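You operate a simulated robot arm through the tools that you are given. There is no shell and no other tool.

The job below is to be done with a simulated robot arm. You get a single attempt, and the scene is never put back.

JOB
Put things in order on the end of the bench by the small grey shelf. At the end: the green buckle box stands where the silver steel wheel stood; the blue barrel sensor stands where the red barrel sensor stood; the red barrel sensor stands where the green buckle box stood; the silver steel wheel is on the brown carton (marked "PINS"); whatever was shut is shut again. Leave all else as you found it, and nothing knocked over.

It is judged by the outcome, as a careful person would: the job done as asked, and still so three seconds after it is handed in. It fails if anything else is knocked over, pushed out of place, dropped, spilled or broken.

ROBOT AND FRAMES
A 6-joint arm with a two-finger parallel gripper, fixed in place. Base frame: the origin is at the foot of the arm, x ahead of it, y to its left, z up; the work surface is at about z = 0. Readings come in mm, rad, newtons and seconds.
With the tool pointing down near the work surface it reaches from about 160 to 420 mm from the base axis. Its first joint turns from -1.152 to 1.152 rad. Payload 1.57 kg.
The tool frame sits at the grasp point between the pads (the TCP): z along the fingers, y along the line on which they close. The tips reach 30 mm beyond it. Largest opening 80 mm; finger width 17, thickness 12; the body of the gripper, 40 by 82 mm, starts 80 mm behind the TCP.
Orientation is told as [roll, pitch, yaw] about the base's x, y, z axes, in that order, counted from this pose: with the fingers straight down and closing along the base's y, the tool's x points along the base's -x, its y along +y and its z along -z.

CONTROLS
- The arm moves only by the tool drive_tool. Its arguments are lists of equal length, an entry for each row: "angular": the turn, a rotation vector about the base's x, y, z in rad, a list of three; "delta_pos": the shift along the base's x, y, z in mm, a list of three; "gripper": the closure, from 0 (fully open) to 1 (shut). In form: {"angular": [[ax, ay, az], ...], "delta_pos": [[tx, ty, tz], ...], "gripper": [gripper, ...]}. A call has 1 to 20 rows; each row shifts and turns the commanded pose from where the row before left it. Each row takes 0.2 s and may step no farther than 50 mm and 0.15 rad from the row before; otherwise, or with a gripper value out of range, the whole call is refused. Where a pose cannot be reached the arm comes as near as it can. A force on the tool above 40 N (or 10 N above the force at the start of the call, whichever is more), or a blocked arm, ends the call early, and 0.2 s more pass. The fingers move at their own pace (about 153 mm/s each) and stop on an object; they squeeze with about 23 N. The grip force told is the motor's: it shows also when the fingers shut on nothing. Time passes only in rows, and 0.2 s behind the last, so rows that do not move let the fingers close. The reply holds the time, the measured pose of the TCP, the force on the tool along the base axes, the opening and the grip force, in the units named above and with some noise, with the torque about the TCP (base axes, N m) and any sound that the robot's microphone picked up, and new pictures: "views" is both (left out), scene, wrist or none.
- Cameras (640 x 400 px; columns grow to the right, rows downward): "scene" is fixed at [49.9, -327.9, 421]; the picture's right is [0.84, -0.55, 0.00], its down [-0.34, -0.51, -0.79] and it looks along [0.44, 0.66, -0.61] (base axes); focal length 214 px, centre (320, 200). "wrist" rides on the gripper at [72, -7, -122] in the tool frame; the picture's right is [0.09, 1.00, 0.00], its down [-0.84, 0.08, -0.54] and it looks along [-0.54, 0.05, 0.84] (tool axes); focal length 238 px, centre (320, 200). There is no depth. A picture from a camera that has moved, and an enlarged one, comes with that camera's place and axes in the base frame and with its lens.
- close_up(camera, box): a new picture of the part [left, top, right, bottom] of that camera's present view, enlarged. No time passes.
- finish_job(): hands the job in; it is judged then, once.

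Nothing tells you positions but the pictures and the camera data. Unless the task says otherwise, let go and move clear before handing in.

The tools are called after ">>>" as a command line: name --argument value ..., lists and objects as JSON in quotes. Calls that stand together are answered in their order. drive_tool: Moves the arm, as the interface text tells. Its arguments: {"type":"object","properties":{"angular":{"type":"array"},"delta_pos":{"type":"array"},"gripper":{"type":"array"},"views":{"type":"string","enum":["both","scene","wrist","none"]}},"required":["angular","delta_pos","gripper"]} The other tools are called the same way: close_up (camera, box) takes an enlarged picture of a part of a camera's view; finish_job () hands the job in.

At the start:

```text
time: 0.0
position: [226.1, -38.0, 279.0]
tool_rot: [0.0, -0.001, 0.001]
contact_force: [-0.1, 0.0, 0.2]
moment: [-0.04, 0.02, -0.01]
gripper_width: 80.0
grasp_force: 0.0
```

scene: 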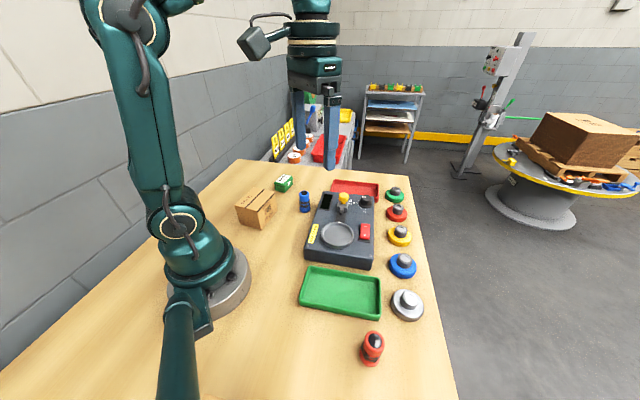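
wrist: 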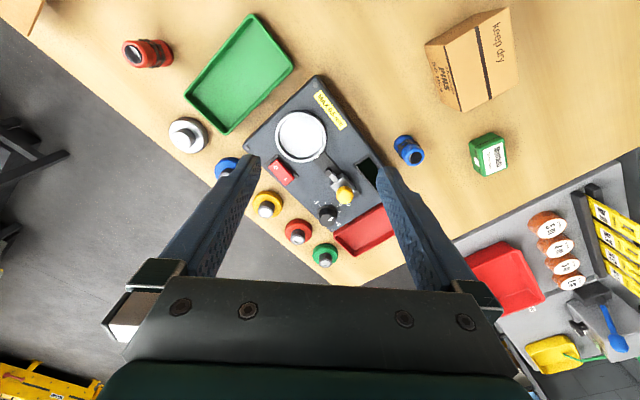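

I see a bench with a carton, a green box, blue and red barrel sensors, trays, a control panel and a row of wheels; the silver wheel seems to be at the near right end. I'll take enlarged pictures first to place things precisely.

>>> close_up --camera "scene" --box '[220, 160, 340, 235]'

>>> close_up --camera "scene" --box '[290, 240, 450, 380]'

>>> close_up --camera "scene" --box '[290, 170, 430, 280]'

>>> close_up --camera "wrist" --box '[380, 0, 540, 190]'

>>> close_up --camera "wrist" --box '[100, 10, 420, 280]'

```text
5.33 times, centred on (280, 198) of scene
camera zoom: at [49.9, -327.9, 421.0], right [0.84, -0.55, 0.0], down [-0.34, -0.51, -0.79], along [0.44, 0.66, -0.61], focal length 1144 px, centre (533, 213)
```

zoom: 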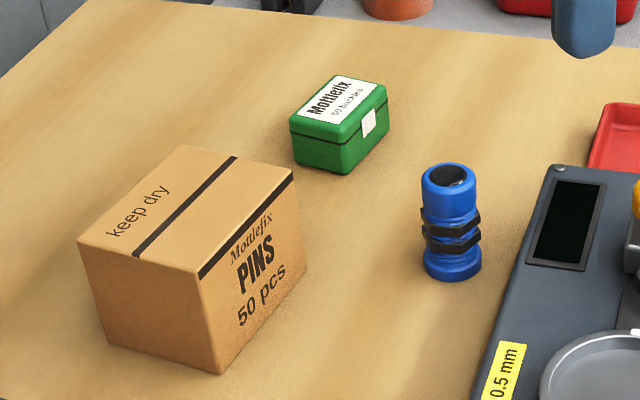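

```text
2.86 times, centred on (370, 310) of scene
camera zoom: at [49.9, -327.9, 421.0], right [0.84, -0.55, 0.0], down [-0.34, -0.51, -0.79], along [0.44, 0.66, -0.61], focal length 613 px, centre (177, -114)
```

zoom: 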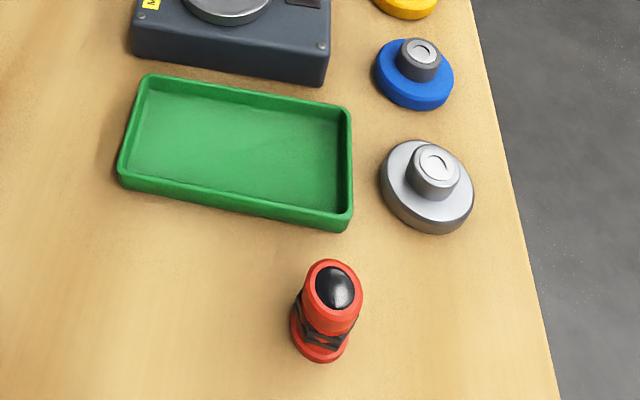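

```text
3.64 times, centred on (360, 225) of scene
camera zoom: at [49.9, -327.9, 421.0], right [0.84, -0.55, 0.0], down [-0.34, -0.51, -0.79], along [0.44, 0.66, -0.61], focal length 780 px, centre (174, 109)
```

zoom: 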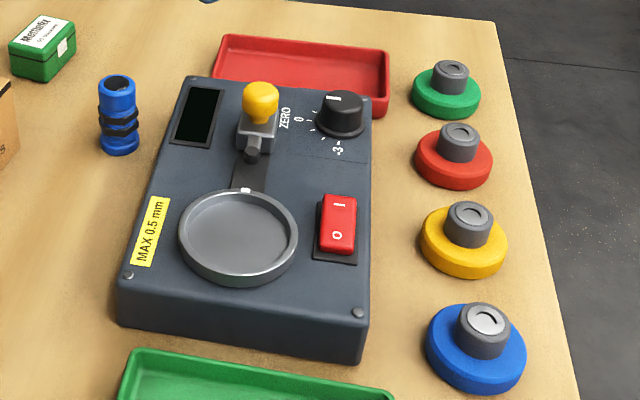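

```text
2.11 times, centred on (460, 95) of wrist
camera zoom: at [155.8, -44.5, 399.8], right [-0.09, 1.0, 0.0], down [0.84, 0.08, 0.54], along [0.54, 0.05, -0.84], focal length 502 px, centre (25, 421)
```

zoom: 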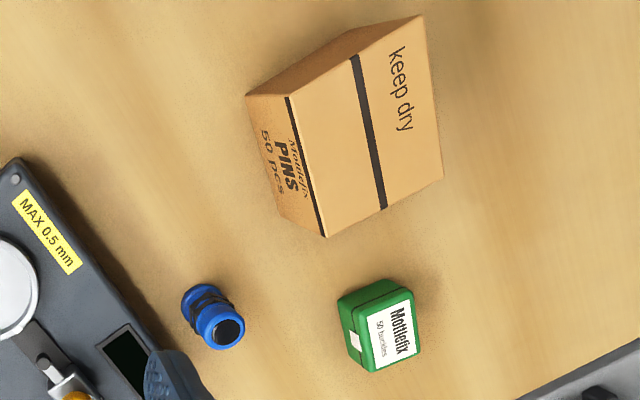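

```text
1.48 times, centred on (260, 145) of wrist
camera zoom: at [155.8, -44.5, 399.8], right [-0.09, 1.0, 0.0], down [0.84, 0.08, 0.54], along [0.54, 0.05, -0.84], focal length 353 px, centre (409, 282)
```

zoom: 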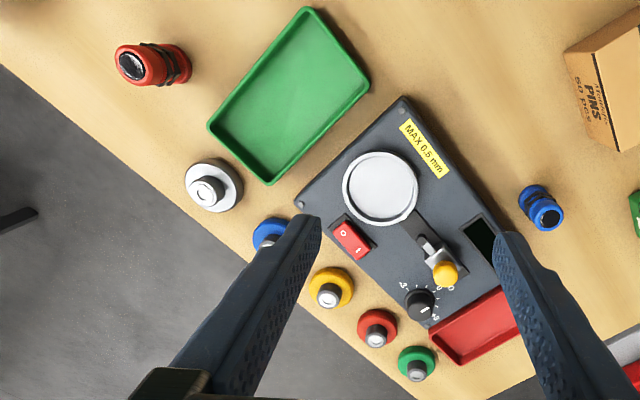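

Everything looks upright. My first estimates: silver wheel near (301,-250), red sensor (183,-268), blue sensor (282,109), green box (285,254), and carton centre (158,158) with its top at about 70. I'll move above the wheel to check it with the wrist camera.

>>> drive_tool --angular '[[0, 0, 0], [0, 0, 0], [0, 0, 0], [0, 0, 0], [0, 0, 0], [0, 0, 0], [0, 0, 0]]' --delta_pos '[[11, -30, -14], [11, -30, -14], [11, -30, -14], [11, -30, -14], [11, -30, -14], [10, -31, -14], [10, -31, -14]]' --gripper '[0, 0, 0, 0, 0, 0, 0]'

```text
time: 1.6
position: [296.3, -235.0, 180.7]
tool_rot: [0.003, 0.001, 0.001]
contact_force: [0.6, -0.3, -0.1]
moment: [0.01, 0.01, -0.02]
gripper_width: 80.0
grasp_force: 0.1
out of reach, approached as far as the arm can: row 7
camera wrist: at [226.8, -242.8, 302.2], right [-0.09, 1.0, 0.0], down [0.84, 0.08, 0.54], along [0.54, 0.05, -0.84], focal length 238 px, centre (320, 200)
```

scene: 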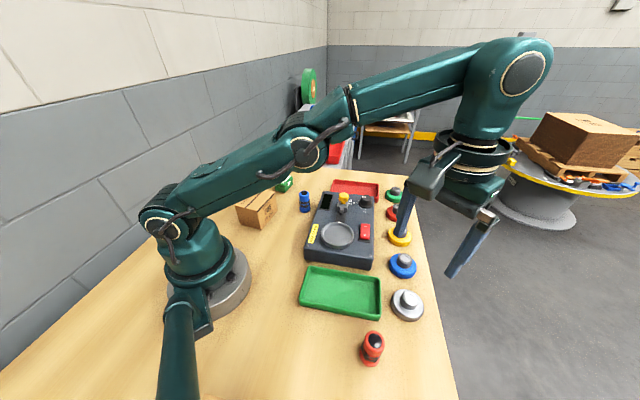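
wrist: 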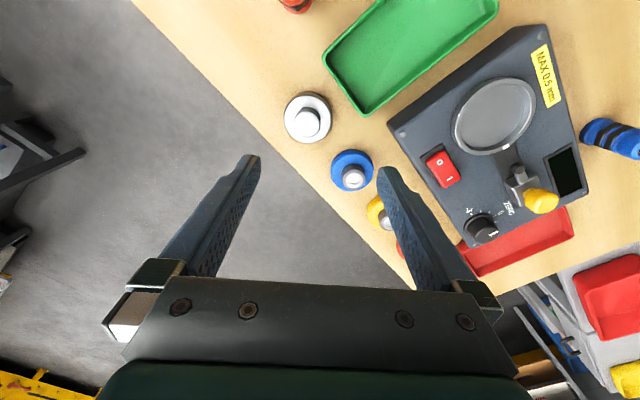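

The arm reached its limit at that height, so I'll need to approach the wheel from lower down. I'm zooming in from here to refine the wheel's position.

>>> close_up --camera "wrist" --box '[260, 80, 380, 200]'

>>> close_up --camera "scene" --box '[370, 270, 450, 330]'

>>> close_up --camera "scene" --box '[340, 320, 404, 376]'

```text
3.33 times, centred on (320, 140) of wrist
camera zoom: at [226.8, -242.8, 302.2], right [-0.09, 1.0, 0.0], down [0.84, 0.08, 0.54], along [0.54, 0.05, -0.84], focal length 794 px, centre (320, 400)
```

zoom: 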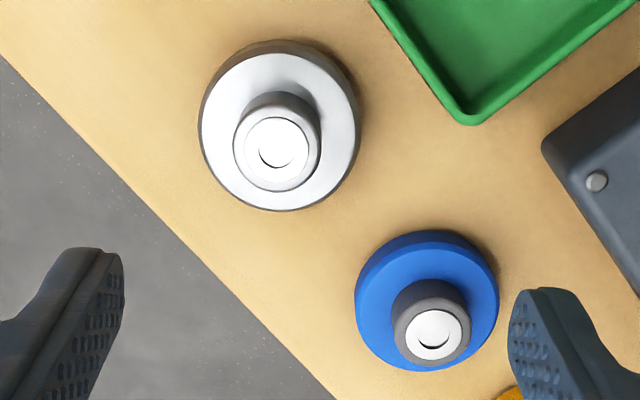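

```text
6.67 times, centred on (410, 300) of scene
camera zoom: at [49.9, -327.9, 421.0], right [0.84, -0.55, 0.0], down [-0.34, -0.51, -0.79], along [0.44, 0.66, -0.61], focal length 1430 px, centre (-280, -467)
```

zoom: 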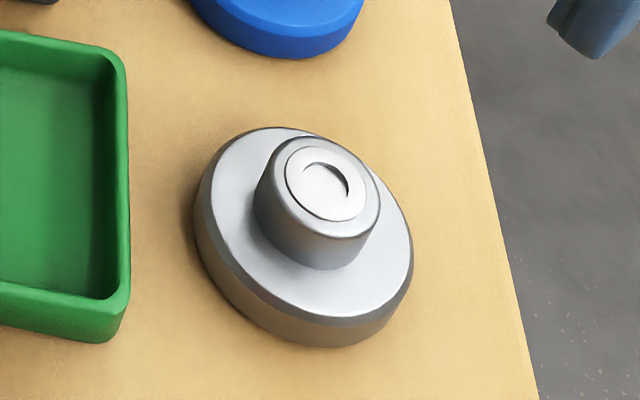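

```text
7.14 times, centred on (372, 348) of scene
camera zoom: at [49.9, -327.9, 421.0], right [0.84, -0.55, 0.0], down [-0.34, -0.51, -0.79], along [0.44, 0.66, -0.61], focal length 1532 px, centre (-51, -857)
```

zoom: 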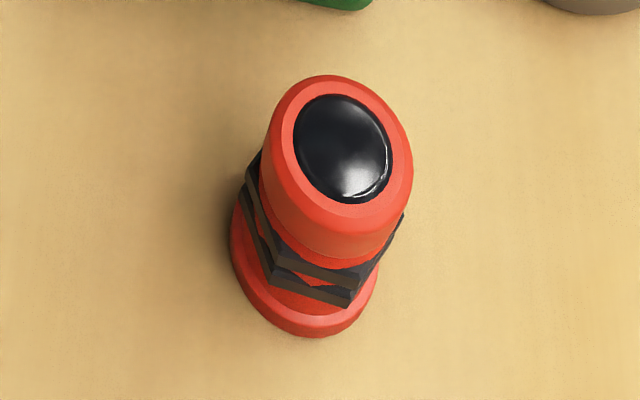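

The wheel is centred at about (301,-250.5), with the disc top at z≈15 and the hub top at z≈35 and about 29 mm across. I'll drop lower to get into reach and see where the command lands.

>>> drive_tool --angular '[[0, 0, 0], [0, 0, 0]]' --delta_pos '[[0, 0, -40], [0, 0, -30]]' --gripper '[0.2, 0.3]' --views "wrist"

```text
time: 2.2
position: [298.2, -236.9, 112.5]
tool_rot: [0.002, -0.002, -0.001]
contact_force: [0.0, 0.0, -0.3]
moment: [0.0, -0.01, -0.02]
gripper_width: 55.9
grasp_force: 0.0
camera wrist: at [226.9, -243.3, 232.0], right [-0.09, 1.0, 0.0], down [0.84, 0.08, 0.54], along [0.54, 0.05, -0.84], focal length 238 px, centre (320, 200)
```

wrist: 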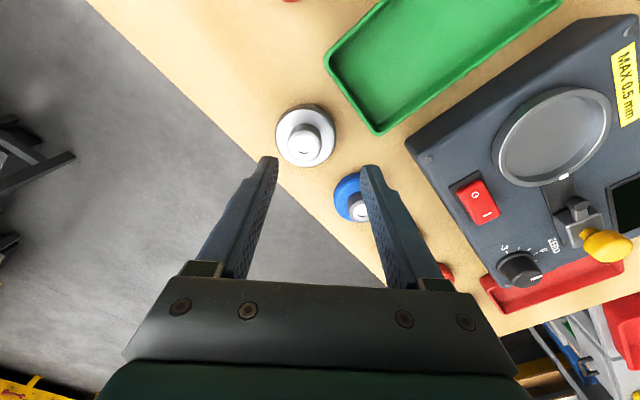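

The command was clipped to the reachable point. I'm moving over the wheel now and re-reading.

>>> drive_tool --angular '[[0, 0, 0], [0, 0, 0], [0, 0, 0]]' --delta_pos '[[2.5, -14, -10], [0, 0, -10], [0, 0, 0]]' --gripper '[0.3, 0.3, 0.3]'

>>> close_up --camera "wrist" --box '[220, 120, 420, 260]'

```text
time: 3.0
position: [297.8, -249.6, 91.5]
tool_rot: [0.002, 0.0, 0.0]
contact_force: [0.3, -0.3, 0.5]
moment: [0.04, -0.02, 0.01]
gripper_width: 55.6
grasp_force: 0.1
camera wrist: at [228.4, -257.3, 212.1], right [-0.09, 1.0, 0.0], down [0.84, 0.08, 0.54], along [0.54, 0.05, -0.84], focal length 238 px, centre (320, 200)
```

scene: 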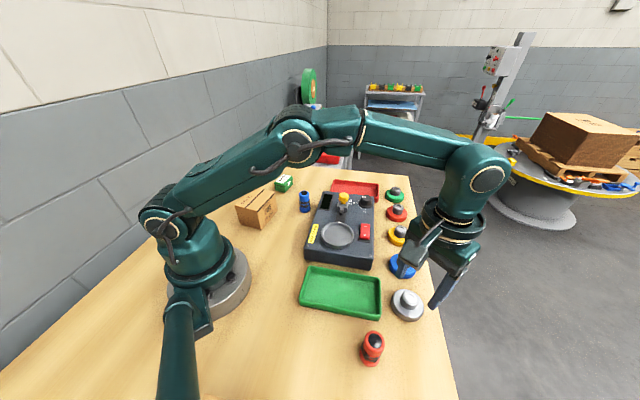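
wrist: 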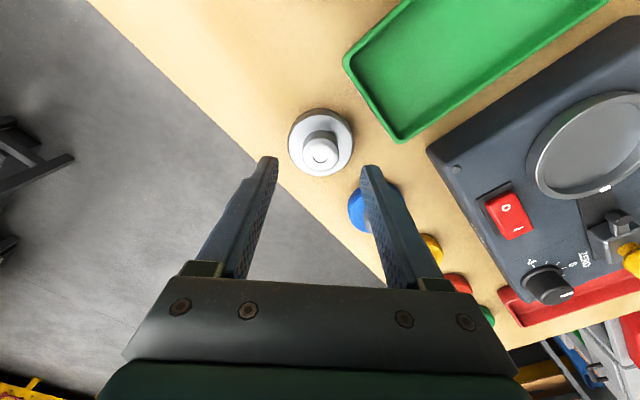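

```text
2.86 times, centred on (320, 190) of wrist
camera zoom: at [228.4, -257.3, 212.1], right [-0.09, 1.0, 0.0], down [0.84, 0.08, 0.54], along [0.54, 0.05, -0.84], focal length 681 px, centre (320, 229)
```

zoom: 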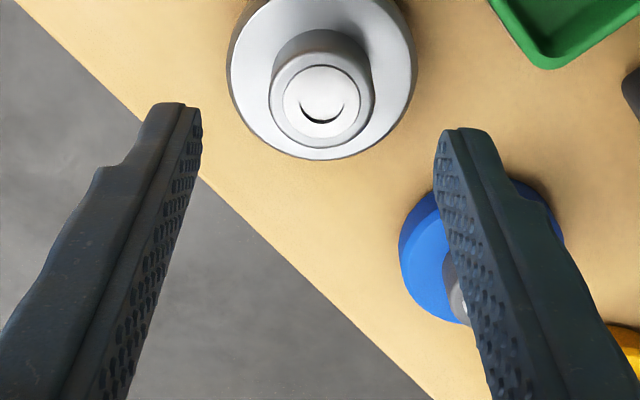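

The TCP is now centred over the wheel, and the hub lines up at about (300,-250). I'll lower so the tips stop just above the disc, then close on the hub.

>>> drive_tool --angular '[[0, 0, 0], [0, 0, 0], [0, 0, 0], [0, 0, 0]]' --delta_pos '[[0, 0, -14], [0, 0, -14], [0, 0, -13], [0, 0, 0]]' --gripper '[0.3, 0.3, 0.3, 0.3]'

>>> close_up --camera "wrist" --box '[220, 120, 420, 260]'

>>> close_up --camera "scene" --box '[360, 240, 460, 330]'

```text
time: 4.0
position: [299.5, -251.8, 51.4]
tool_rot: [0.0, 0.0, 0.001]
contact_force: [-0.5, -0.3, 0.2]
moment: [0.04, 0.02, -0.01]
gripper_width: 56.0
grasp_force: 0.0
camera wrist: at [227.5, -258.2, 172.3], right [-0.09, 1.0, 0.0], down [0.84, 0.08, 0.54], along [0.54, 0.05, -0.84], focal length 238 px, centre (320, 200)
```

scene: 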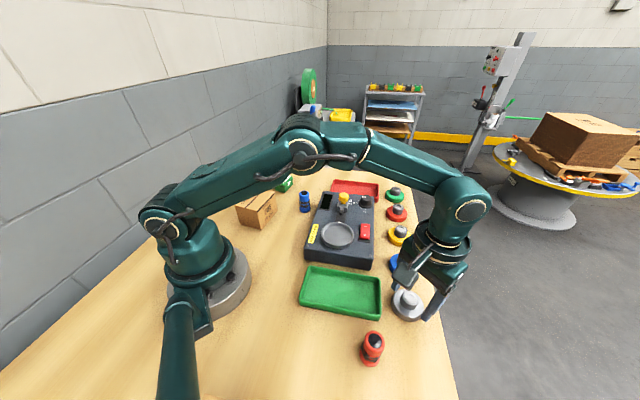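
wrist: 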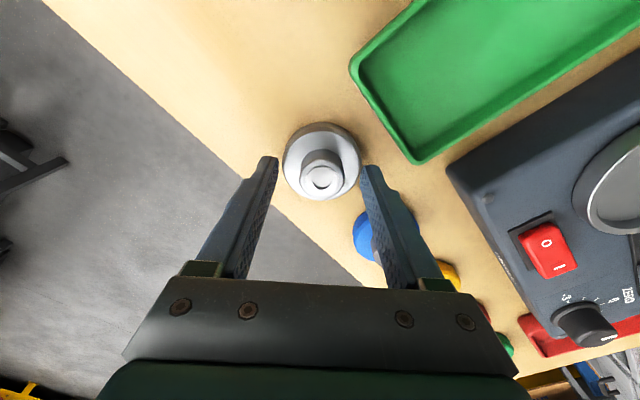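

```text
2.86 times, centred on (320, 190) of wrist
camera zoom: at [227.5, -258.2, 172.3], right [-0.09, 1.0, 0.0], down [0.84, 0.08, 0.54], along [0.54, 0.05, -0.84], focal length 681 px, centre (320, 229)
```

zoom: 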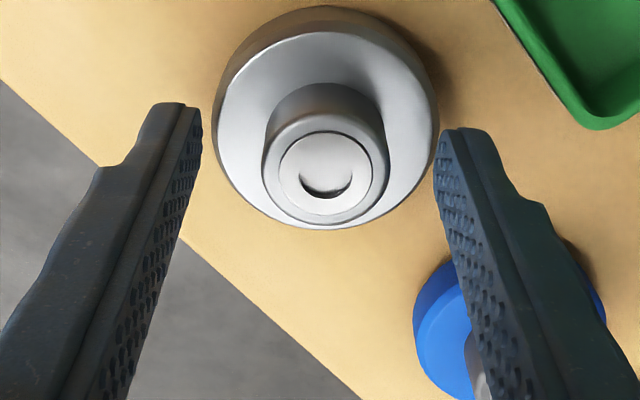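

```text
4.44 times, centred on (410, 285) of scene
camera zoom: at [49.9, -327.9, 421.0], right [0.84, -0.55, 0.0], down [-0.34, -0.51, -0.79], along [0.44, 0.66, -0.61], focal length 953 px, centre (-80, -178)
```

zoom: 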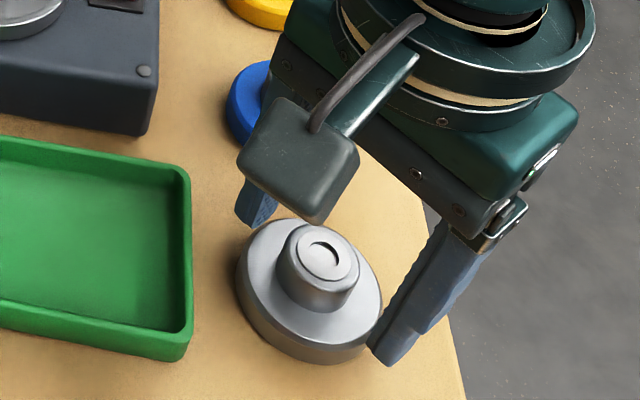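

The tips sit at about z=20 around the hub and the alignment is good. I'll lower 2 mm more and close.

>>> drive_tool --angular '[[0, 0, 0], [0, 0, 0], [0, 0, 0], [0, 0, 0]]' --delta_pos '[[0, 0, -2], [0, 0, 0], [0, 0, 0], [0, 0, 0]]' --gripper '[0.3, 0.7, 1, 1]' --views "wrist"

>>> close_up --camera "wrist" --box '[220, 120, 420, 260]'

```text
time: 5.0
position: [296.8, -252.4, 50.2]
tool_rot: [0.0, 0.0, 0.0]
contact_force: [0.2, 1.8, 0.5]
moment: [-0.01, 0.02, -0.03]
gripper_width: 29.3
grasp_force: 22.8
camera wrist: at [227.5, -258.6, 170.7], right [-0.09, 1.0, 0.0], down [0.84, 0.08, 0.54], along [0.54, 0.05, -0.84], focal length 238 px, centre (320, 200)
```

wrist: 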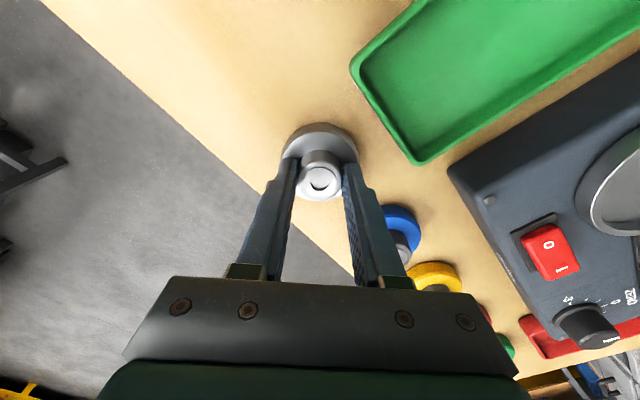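

```text
2.86 times, centred on (320, 190) of wrist
camera zoom: at [227.5, -258.6, 170.7], right [-0.09, 1.0, 0.0], down [0.84, 0.08, 0.54], along [0.54, 0.05, -0.84], focal length 681 px, centre (320, 229)
```

zoom: 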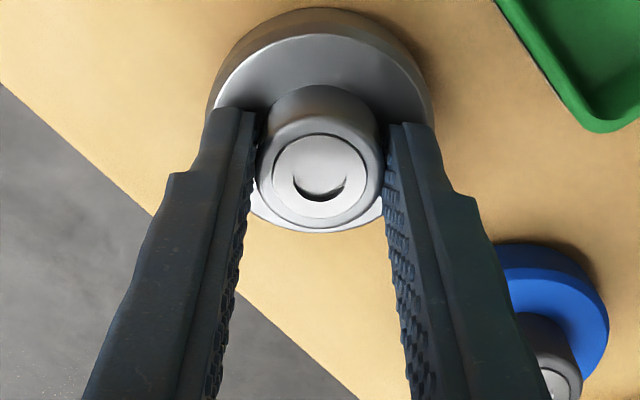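

I have a firm grip on the hub (29.3 mm wide, 22.8 N). I'll lift straight up gently and check it.

>>> drive_tool --angular '[[0, 0, 0], [0, 0, 0], [0, 0, 0], [0, 0, 0], [0, 0, 0]]' --delta_pos '[[0, 0, 5], [0, 0, 10], [0, 0, 20], [0, 0, 20], [0, 0, 15]]' --gripper '[1, 1, 1, 1, 1]'

```text
time: 6.2
position: [298.0, -250.7, 119.0]
tool_rot: [-0.002, 0.0, 0.001]
contact_force: [-0.2, -0.6, -3.3]
moment: [0.0, 0.0, -0.03]
gripper_width: 29.4
grasp_force: 23.0
camera wrist: at [228.4, -258.2, 240.2], right [-0.09, 1.0, 0.0], down [0.84, 0.08, 0.54], along [0.54, 0.05, -0.84], focal length 238 px, centre (320, 200)
```

scene: 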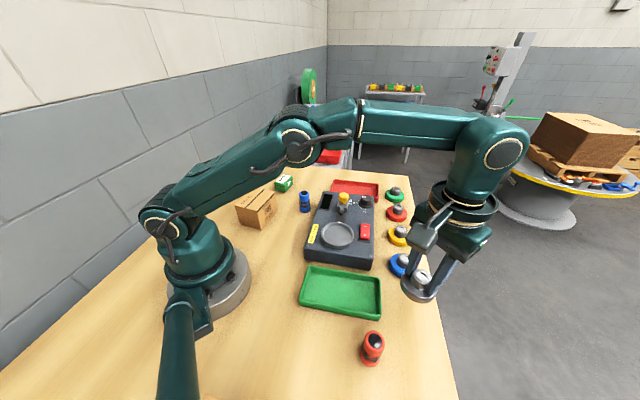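
wrist: 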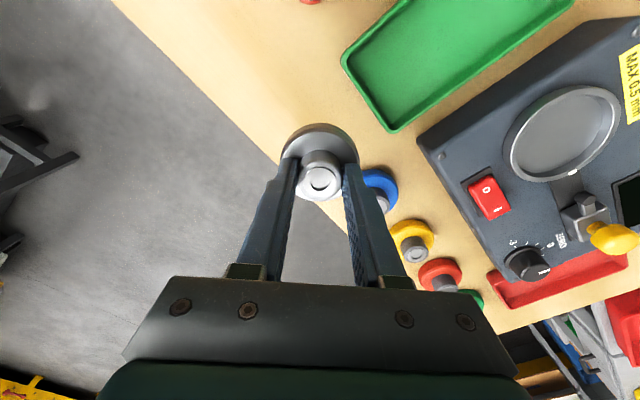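

The wheel is held level at about 3.3 N. I'll carry it over to above the carton.

>>> drive_tool --angular '[[0, 0, 0], [0, 0, 0], [0, 0, 0], [0, 0, 0], [0, 0, 0], [0, 0, 0], [0, 0, 0], [0, 0, 0], [0, 0, 0], [0, 0, 0], [0, 0, 0], [0, 0, 0], [0, 0, 0], [0, 0, 0], [0, 0, 0], [0, 0, 0], [0, 0, 0]]' --delta_pos '[[-5, 10, 10], [-8, 20, 10], [-10, 29, 10], [-10, 29, 10], [-10, 29, 10], [-10, 29, 10], [-10, 29, 0], [-10, 29, 0], [-10, 29, 0], [-10, 29, 0], [-10, 29, 0], [-10, 29, 0], [-10, 29, 0], [-10, 29, 0], [-10, 20, 0], [-6, 8, 0], [0, 0, 0]]' --gripper '[1, 1, 1, 1, 1, 1, 1, 1, 1, 1, 1, 1, 1, 1, 1, 1, 1]'

>>> close_up --camera "scene" --box '[220, 100, 360, 240]'

```text
time: 9.8
position: [150.0, 155.0, 177.9]
tool_rot: [0.001, 0.001, 0.0]
contact_force: [0.0, 0.4, -1.9]
moment: [-0.02, 0.02, -0.01]
gripper_width: 29.5
grasp_force: 22.4
camera wrist: at [78.8, 147.7, 299.6], right [-0.09, 1.0, 0.0], down [0.84, 0.08, 0.54], along [0.54, 0.05, -0.84], focal length 238 px, centre (320, 200)
```

scene: 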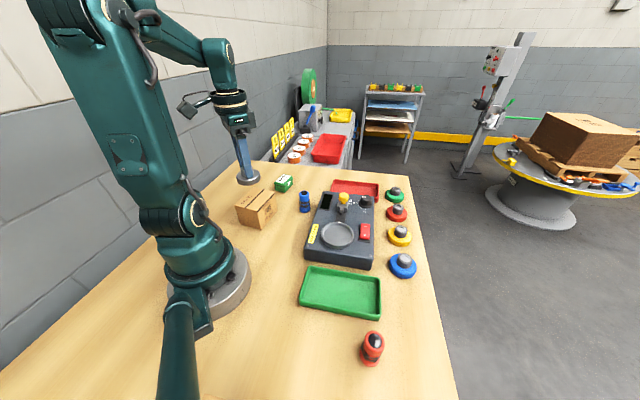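
wrist: 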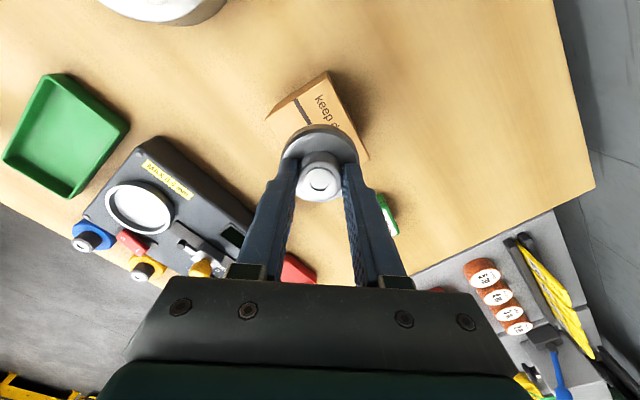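

```text
2.86 times, centred on (290, 170) of scene
camera zoom: at [49.9, -327.9, 421.0], right [0.84, -0.55, 0.0], down [-0.34, -0.51, -0.79], along [0.44, 0.66, -0.61], focal length 613 px, centre (406, 286)
```

zoom: 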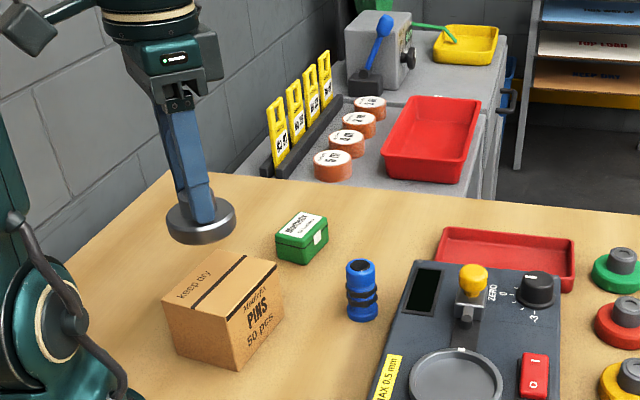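

The carton's top is centred at about (158,154) with height near 68–70. I'll shift above it and lower in stages.

>>> drive_tool --angular '[[0, 0, 0], [0, 0, 0], [0, 0, 0], [0, 0, 0], [0, 0, 0]]' --delta_pos '[[7, -1.5, -8], [0, 0, -15], [0, 0, -15], [0, 0, -12], [0, 0, 0]]' --gripper '[1, 1, 1, 1, 1]'

>>> close_up --camera "scene" --box '[210, 120, 330, 240]'

>>> close_up --camera "wrist" --box '[220, 50, 420, 250]'

```text
time: 11.0
position: [155.9, 152.7, 126.6]
tool_rot: [-0.002, 0.0, 0.0]
contact_force: [0.0, 0.6, -2.7]
moment: [-0.03, 0.01, 0.0]
gripper_width: 29.2
grasp_force: 22.5
camera wrist: at [84.3, 146.4, 248.0], right [-0.09, 1.0, 0.0], down [0.84, 0.08, 0.54], along [0.54, 0.05, -0.84], focal length 238 px, centre (320, 200)
```

scene: 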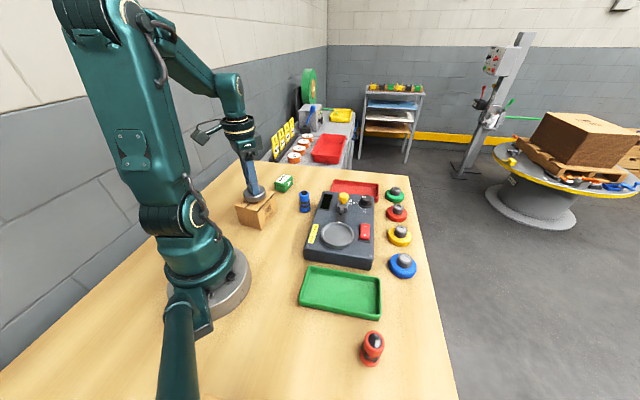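
wrist: 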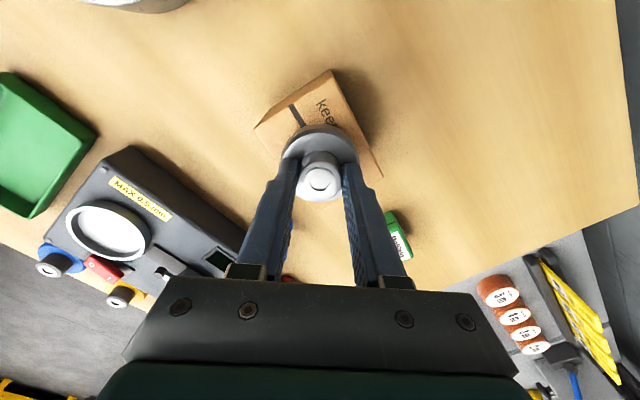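

```text
3.33 times, centred on (270, 180) of scene
camera zoom: at [49.9, -327.9, 421.0], right [0.84, -0.55, 0.0], down [-0.34, -0.51, -0.79], along [0.44, 0.66, -0.61], focal length 715 px, centre (487, 267)
```

zoom: 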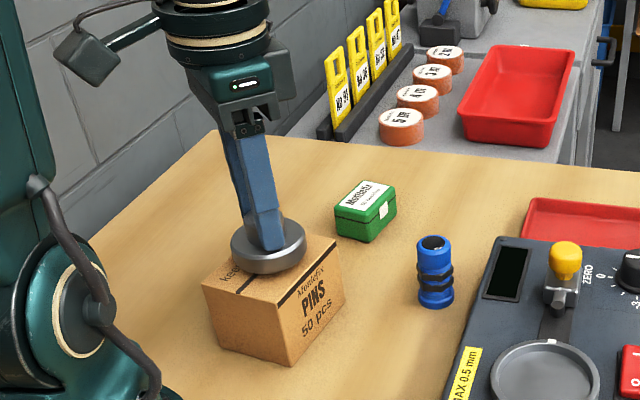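

```text
2.00 times, centred on (320, 150) of wrist
camera zoom: at [84.3, 146.4, 248.0], right [-0.09, 1.0, 0.0], down [0.84, 0.08, 0.54], along [0.54, 0.05, -0.84], focal length 477 px, centre (320, 300)
```

zoom: 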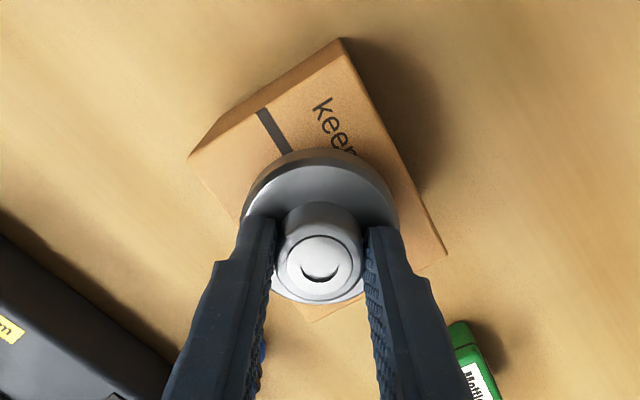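

It's well centred over the carton, roughly 9 mm above. I'll lower in small steps and watch the force.

>>> drive_tool --angular '[[0, 0, 0], [0, 0, 0], [0, 0, 0]]' --delta_pos '[[1, 0.5, -3], [0, 0, -3], [0, 0, 0]]' --gripper '[1, 1, 1]' --views "none"

>>> close_up --camera "scene" --box '[230, 150, 300, 230]'

```text
time: 11.8
position: [155.1, 154.2, 122.3]
tool_rot: [-0.001, 0.0, 0.002]
contact_force: [0.2, -0.5, -3.4]
moment: [0.02, 0.03, -0.01]
gripper_width: 29.6
grasp_force: 22.8
```

```text
5.00 times, centred on (265, 190) of scene
camera zoom: at [49.9, -327.9, 421.0], right [0.84, -0.55, 0.0], down [-0.34, -0.51, -0.79], along [0.44, 0.66, -0.61], focal length 1072 px, centre (595, 250)
```

zoom: 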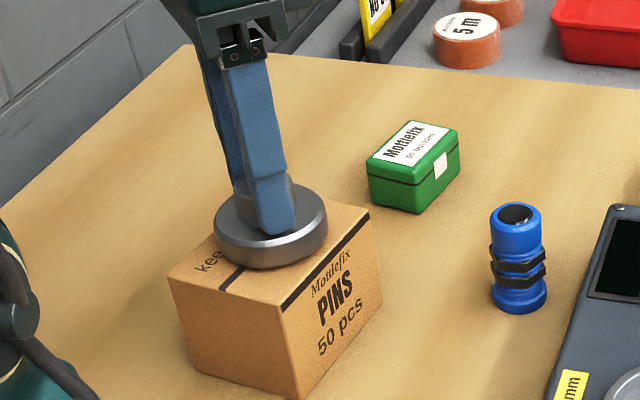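

>>> drive_tool --angular '[[0, 0, 0], [0, 0, 0], [0, 0, 0]]' --delta_pos '[[0, 0, -1.5], [0, 0, -1], [0, 0, 0]]' --gripper '[1, 1, 1]' --views "none"

>>> close_up --camera "scene" --box '[230, 150, 300, 230]'

```text
time: 12.6
position: [156.5, 153.2, 119.8]
tool_rot: [-0.001, 0.001, 0.001]
contact_force: [-0.4, -0.6, -2.7]
moment: [-0.02, -0.01, 0.02]
gripper_width: 29.6
grasp_force: 23.0
```

```text
5.00 times, centred on (265, 190) of scene
camera zoom: at [49.9, -327.9, 421.0], right [0.84, -0.55, 0.0], down [-0.34, -0.51, -0.79], along [0.44, 0.66, -0.61], focal length 1072 px, centre (595, 250)
```

zoom: 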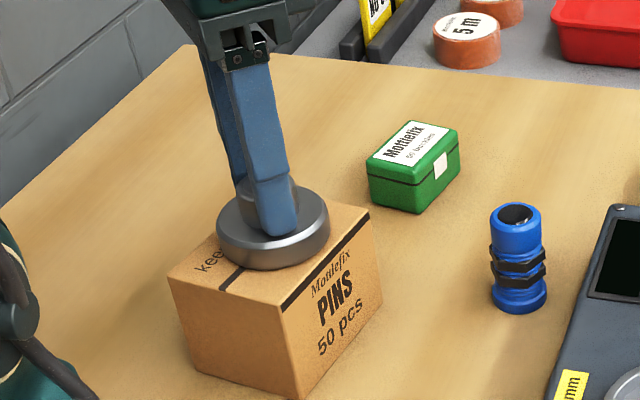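

The force still shows only the wheel's weight, so it hasn't touched yet. I'll continue in 1 mm steps.

>>> drive_tool --angular '[[0, 0, 0], [0, 0, 0]]' --delta_pos '[[0, 0, -1], [0, 0, 0]]' --gripper '[1, 1]' --views "none"

>>> drive_tool --angular '[[0, 0, 0], [0, 0, 0]]' --delta_pos '[[0, 0, -1], [0, 0, 0]]' --gripper '[1, 1]' --views "none"

```text
time: 13.2
position: [156.4, 153.9, 119.4]
tool_rot: [0.002, -0.001, 0.0]
contact_force: [-4.9, -1.2, 18.6]
moment: [-0.23, 0.12, -0.01]
gripper_width: 29.5
grasp_force: 22.5
```

```text
time: 13.8
position: [155.3, 154.2, 118.2]
tool_rot: [0.003, -0.002, 0.0]
contact_force: [-4.5, -1.2, 29.2]
moment: [-0.16, 0.14, 0.0]
gripper_width: 29.6
grasp_force: 22.9
```

It has touched the carton and is pressing at about 29 N. I'll back off to take the load away, then let go.

>>> drive_tool --angular '[[0, 0, 0], [0, 0, 0]]' --delta_pos '[[0, 0, 1.5], [0, 0, 0]]' --gripper '[1, 1]' --views "none"

>>> close_up --camera "scene" --box '[230, 150, 300, 230]'

```text
time: 14.4
position: [155.1, 154.3, 119.8]
tool_rot: [-0.002, 0.0, -0.002]
contact_force: [0.7, 1.1, -3.4]
moment: [0.01, 0.01, 0.01]
gripper_width: 29.4
grasp_force: 23.2
```

```text
5.00 times, centred on (265, 190) of scene
camera zoom: at [49.9, -327.9, 421.0], right [0.84, -0.55, 0.0], down [-0.34, -0.51, -0.79], along [0.44, 0.66, -0.61], focal length 1072 px, centre (595, 250)
```

zoom: 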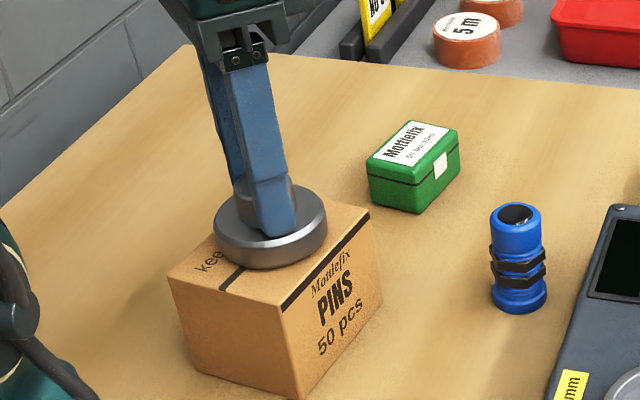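

The load is off and the wheel is hovering just above the surface. I'll lower 0.8 mm and release with a modest opening.

>>> drive_tool --angular '[[0, 0, 0], [0, 0, 0]]' --delta_pos '[[0, 0, -0.7], [0, 0, 0]]' --gripper '[1, 1]' --views "none"

>>> drive_tool --angular '[[0, 0, 0], [0, 0, 0], [0, 0, 0]]' --delta_pos '[[0, 0, 0], [0, 0, 0], [0, 0, 0]]' --gripper '[0.6, 0.45, 0.4]'

>>> close_up --camera "wrist" --box '[220, 50, 420, 250]'

```text
time: 15.0
position: [155.8, 153.6, 118.9]
tool_rot: [0.001, 0.001, 0.0]
contact_force: [-0.3, 0.4, -2.2]
moment: [-0.02, -0.01, 0.03]
gripper_width: 29.3
grasp_force: 23.0
```

```text
time: 15.8
position: [156.0, 154.4, 117.5]
tool_rot: [-0.001, 0.0, 0.001]
contact_force: [0.7, -0.9, -1.2]
moment: [0.01, -0.01, 0.02]
gripper_width: 47.9
grasp_force: 0.1
camera wrist: at [85.5, 146.8, 239.8], right [-0.09, 1.0, 0.0], down [0.84, 0.08, 0.54], along [0.54, 0.05, -0.84], focal length 238 px, centre (320, 200)
```

scene: 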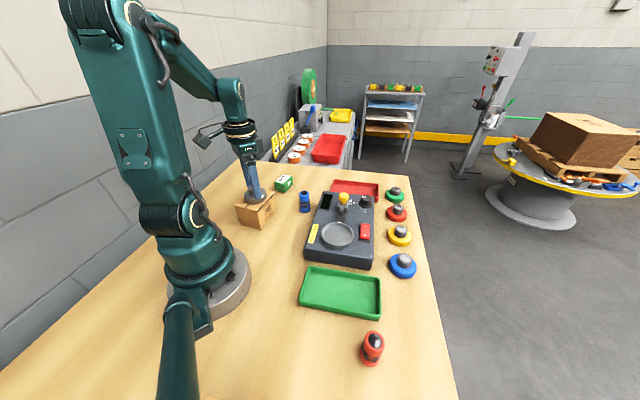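
wrist: 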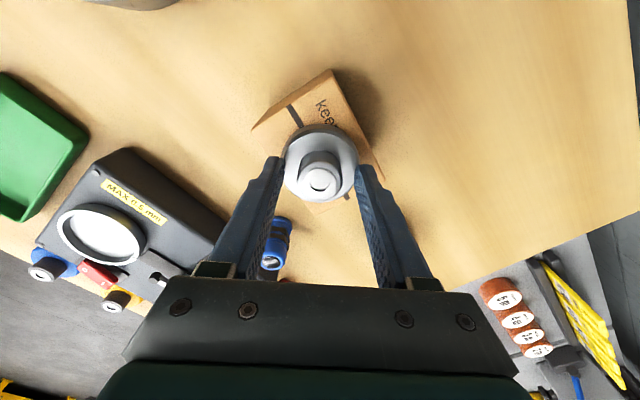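

```text
2.00 times, centred on (320, 150) of wrist
camera zoom: at [85.5, 146.8, 239.8], right [-0.09, 1.0, 0.0], down [0.84, 0.08, 0.54], along [0.54, 0.05, -0.84], focal length 477 px, centre (320, 300)
```

zoom: 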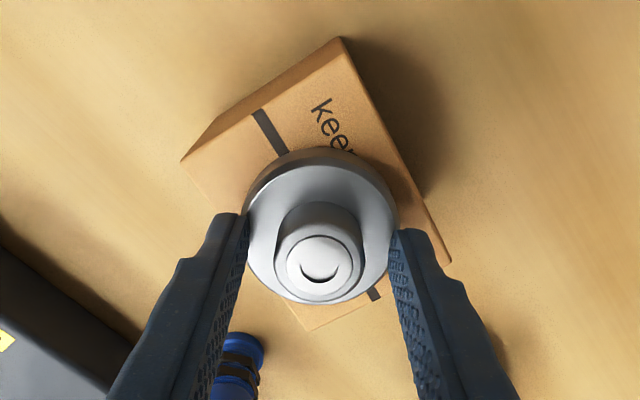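

The wheel is resting centred on the carton. I'll rise clear and move towards the green box for a closer look.

>>> drive_tool --angular '[[0, 0, 0], [0, 0, 0], [0, 0, 0], [0, 0, 0], [0, 0, 0], [0, 0, 0], [0, 0, 0]]' --delta_pos '[[0, 0, 10], [0, 0, 25], [0, 0, 25], [20, 15, 0], [30, 20, 0], [30, 20, 0], [0, 0, 0]]' --gripper '[0.4, 0.4, 0.4, 0.3, 0.2, 0.2, 0.2]'

>>> close_up --camera "scene" --box '[230, 150, 320, 240]'

>>> close_up --camera "wrist" --box '[270, 90, 430, 210]'

```text
time: 17.4
position: [236.5, 211.0, 176.3]
tool_rot: [-0.001, -0.001, -0.002]
contact_force: [0.3, 0.1, 0.1]
moment: [0.04, 0.03, 0.0]
gripper_width: 64.1
grasp_force: 0.1
camera wrist: at [166.9, 202.7, 297.5], right [-0.09, 1.0, 0.0], down [0.84, 0.08, 0.54], along [0.54, 0.05, -0.84], focal length 238 px, centre (320, 200)
```

scene: 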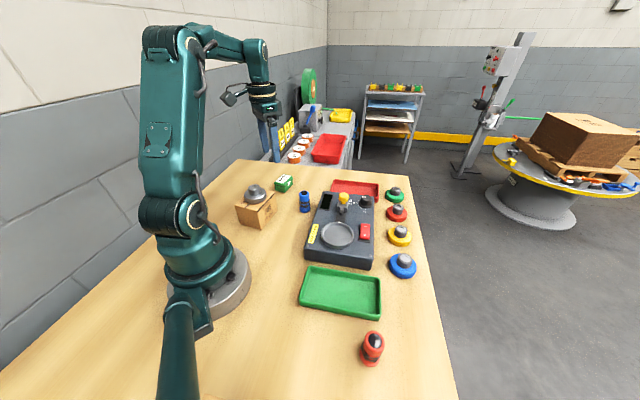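
wrist: 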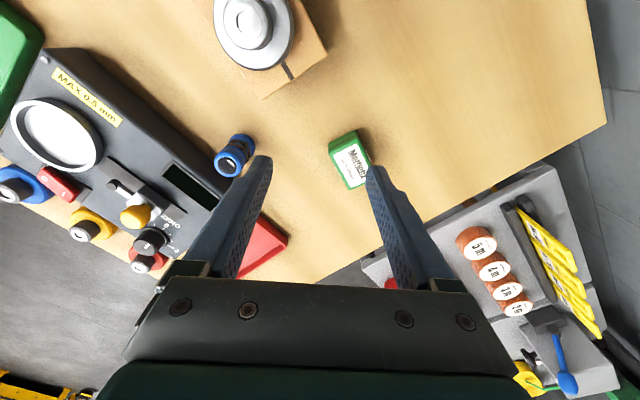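

```text
4.44 times, centred on (275, 195) of scene
camera zoom: at [49.9, -327.9, 421.0], right [0.84, -0.55, 0.0], down [-0.34, -0.51, -0.79], along [0.44, 0.66, -0.61], focal length 953 px, centre (520, 222)
```

zoom: 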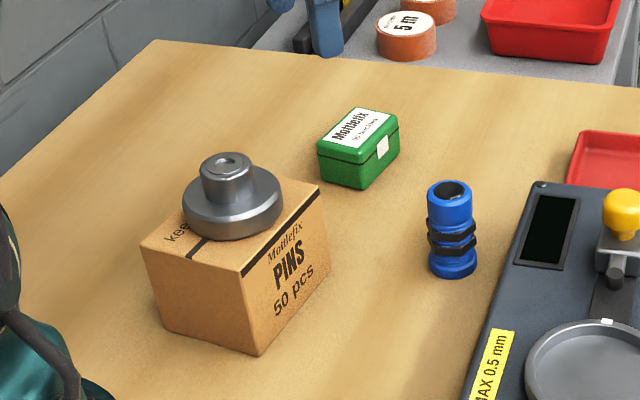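

```text
3.33 times, centred on (350, 150) of wrist
camera zoom: at [166.9, 202.7, 297.5], right [-0.09, 1.0, 0.0], down [0.84, 0.08, 0.54], along [0.54, 0.05, -0.84], focal length 794 px, centre (220, 367)
```

zoom: 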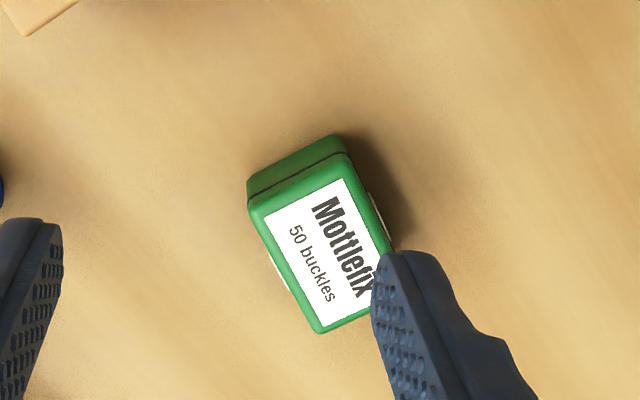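

The wheel rests flat on the carton. The green box is about 55×37 mm, centred near (283,253), with its long side at about 34° from x. I'll turn the tool to match and come in lower above it.

>>> drive_tool --angular '[[0, 0, 0.15], [0, 0, 0.15], [0, 0, 0.15], [0, 0, 0.15], [0, 0, 0], [0, 0, 0]]' --delta_pos '[[8.9, 8.7, -13], [8.9, 8.7, -13], [8.9, 8.7, -13], [8.9, 8.6, -13], [8.9, 8.6, -13], [0, 0, 0]]' --gripper '[0.1, 0.1, 0.1, 0.1, 0.1, 0.1]'

>>> close_up --camera "wrist" --box '[220, 80, 420, 260]'

```text
time: 18.8
position: [282.1, 253.6, 113.7]
tool_rot: [0.001, 0.001, 0.6]
contact_force: [-0.1, 0.1, 0.4]
moment: [-0.01, 0.02, 0.01]
gripper_width: 72.3
grasp_force: 0.1
camera wrist: at [227.9, 206.1, 235.4], right [-0.64, 0.77, 0.0], down [0.65, 0.54, 0.54], along [0.42, 0.35, -0.84], focal length 238 px, centre (320, 200)
```

scene: 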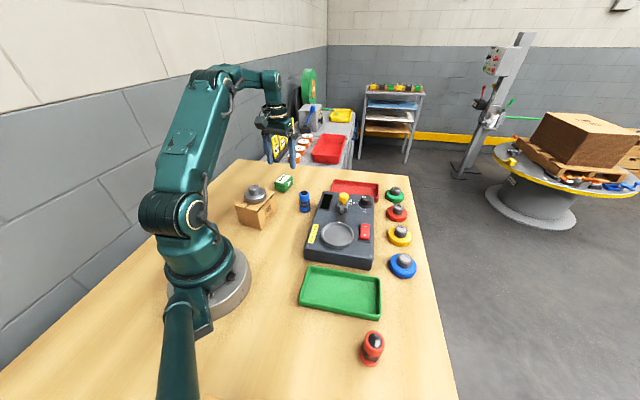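
wrist: 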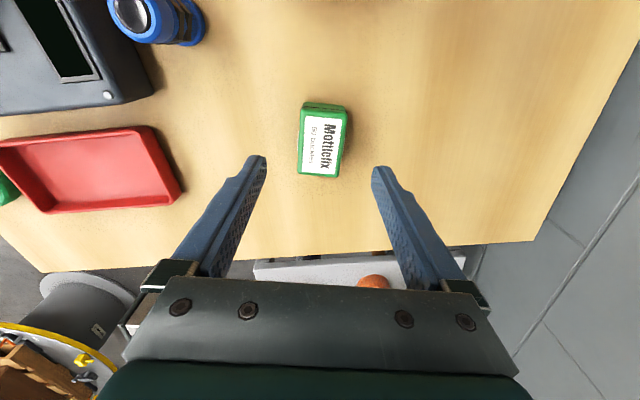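

```text
2.22 times, centred on (320, 170) of wrist
camera zoom: at [227.9, 206.1, 235.4], right [-0.64, 0.77, 0.0], down [0.65, 0.54, 0.54], along [0.42, 0.35, -0.84], focal length 530 px, centre (320, 267)
```

zoom: 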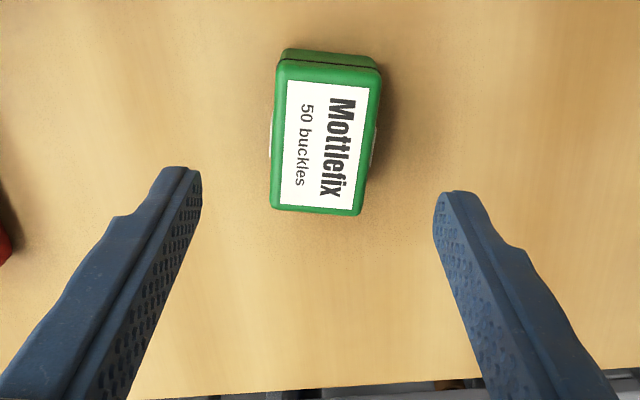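

The tool is aligned with the box and centred within half a millimetre. I'll lower around it.

>>> drive_tool --angular '[[0, 0, 0], [0, 0, 0], [0, 0, 0], [0, 0, 0], [0, 0, 0]]' --delta_pos '[[0, 0, -20], [0, 0, -20], [0, 0, -20], [0, 0, -16], [0, 0, 0]]' --gripper '[0.1, 0.1, 0.2, 0.2, 0.2]'

>>> close_up --camera "wrist" --box '[220, 100, 420, 260]'

>>> close_up --camera "scene" --box '[230, 110, 330, 230]'

```text
time: 20.0
position: [278.7, 252.4, 39.0]
tool_rot: [0.001, 0.0, 0.601]
contact_force: [0.0, 0.4, 0.2]
moment: [-0.03, 0.01, -0.02]
gripper_width: 64.0
grasp_force: 0.0
camera wrist: at [225.4, 205.3, 159.9], right [-0.64, 0.77, 0.0], down [0.65, 0.54, 0.54], along [0.42, 0.35, -0.84], focal length 238 px, centre (320, 200)
```

scene: 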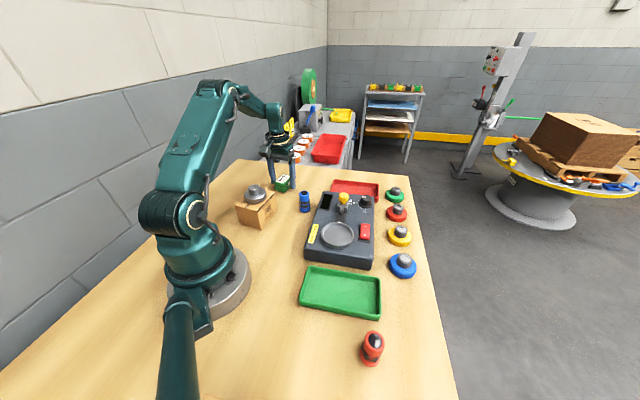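
wrist: 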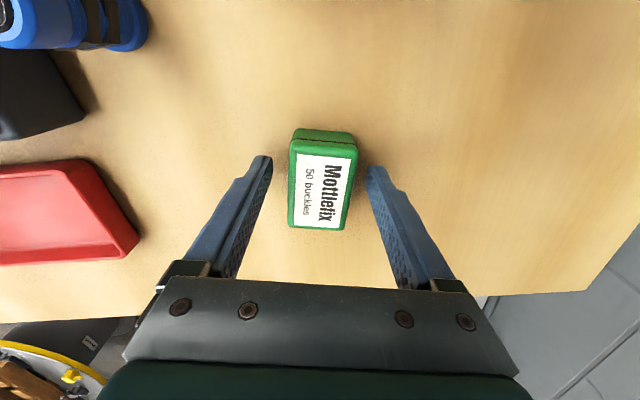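

```text
2.50 times, centred on (320, 180) of wrist
camera zoom: at [225.4, 205.3, 159.9], right [-0.64, 0.77, 0.0], down [0.65, 0.54, 0.54], along [0.42, 0.35, -0.84], focal length 596 px, centre (320, 250)
```

zoom: 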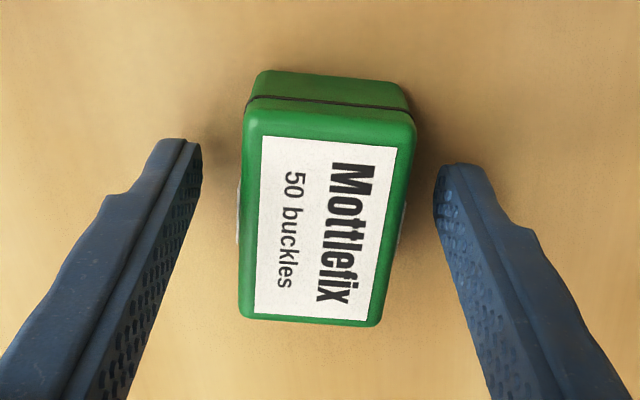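

```text
3.33 times, centred on (280, 170) of scene
camera zoom: at [49.9, -327.9, 421.0], right [0.84, -0.55, 0.0], down [-0.34, -0.51, -0.79], along [0.44, 0.66, -0.61], focal length 715 px, centre (453, 300)
```

zoom: 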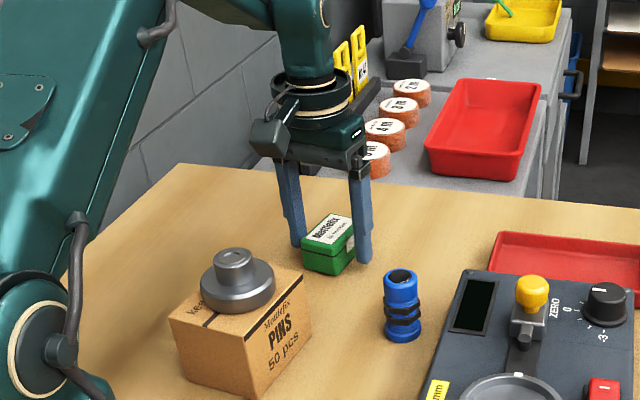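

The box sits about 3 mm forward of the TCP along its long side. I'll nudge to centre and close on it.

>>> drive_tool --angular '[[0, 0, 0], [0, 0, 0], [0, 0, 0], [0, 0, 0], [0, 0, 0]]' --delta_pos '[[2.4, 1.6, -1], [0, 0, 0], [0, 0, 0], [0, 0, 0], [0, 0, 0]]' --gripper '[0.2, 0.35, 0.5, 0.8, 0.8]'

>>> close_up --camera "wrist" --box '[220, 100, 420, 260]'

```text
time: 21.2
position: [281.6, 253.5, 39.5]
tool_rot: [0.0, 0.0, 0.601]
contact_force: [-0.4, -0.4, 1.8]
moment: [0.01, 0.05, -0.01]
gripper_width: 39.5
grasp_force: 22.0
camera wrist: at [228.0, 206.9, 159.7], right [-0.64, 0.77, 0.0], down [0.65, 0.54, 0.54], along [0.42, 0.35, -0.84], focal length 238 px, centre (320, 200)
```

scene: 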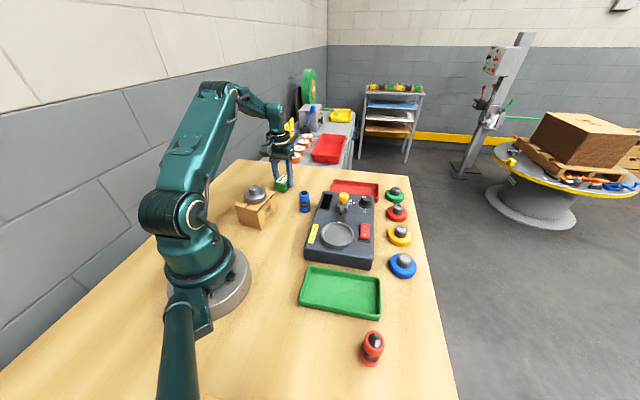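
wrist: 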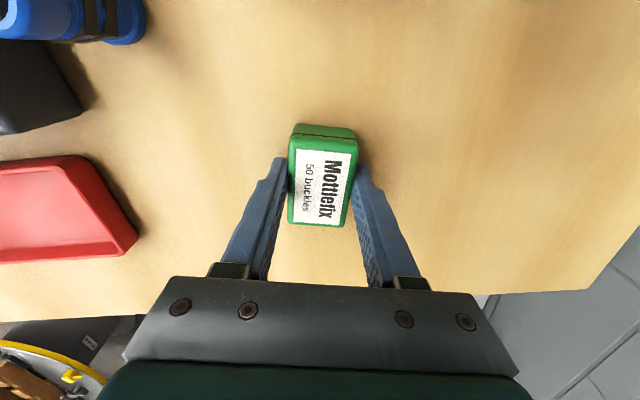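

```text
2.50 times, centred on (320, 180) of wrist
camera zoom: at [228.0, 206.9, 159.7], right [-0.64, 0.77, 0.0], down [0.65, 0.54, 0.54], along [0.42, 0.35, -0.84], focal length 596 px, centre (320, 250)
```

zoom: 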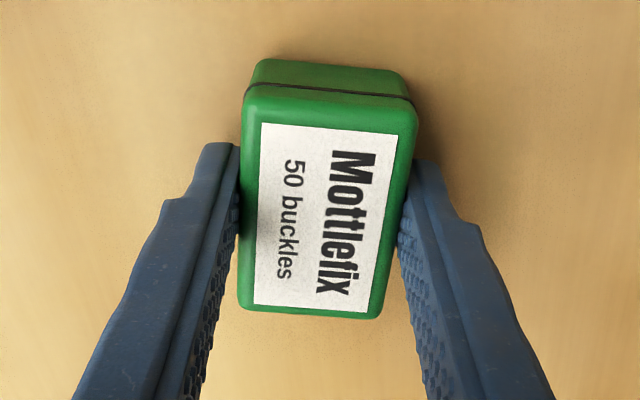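

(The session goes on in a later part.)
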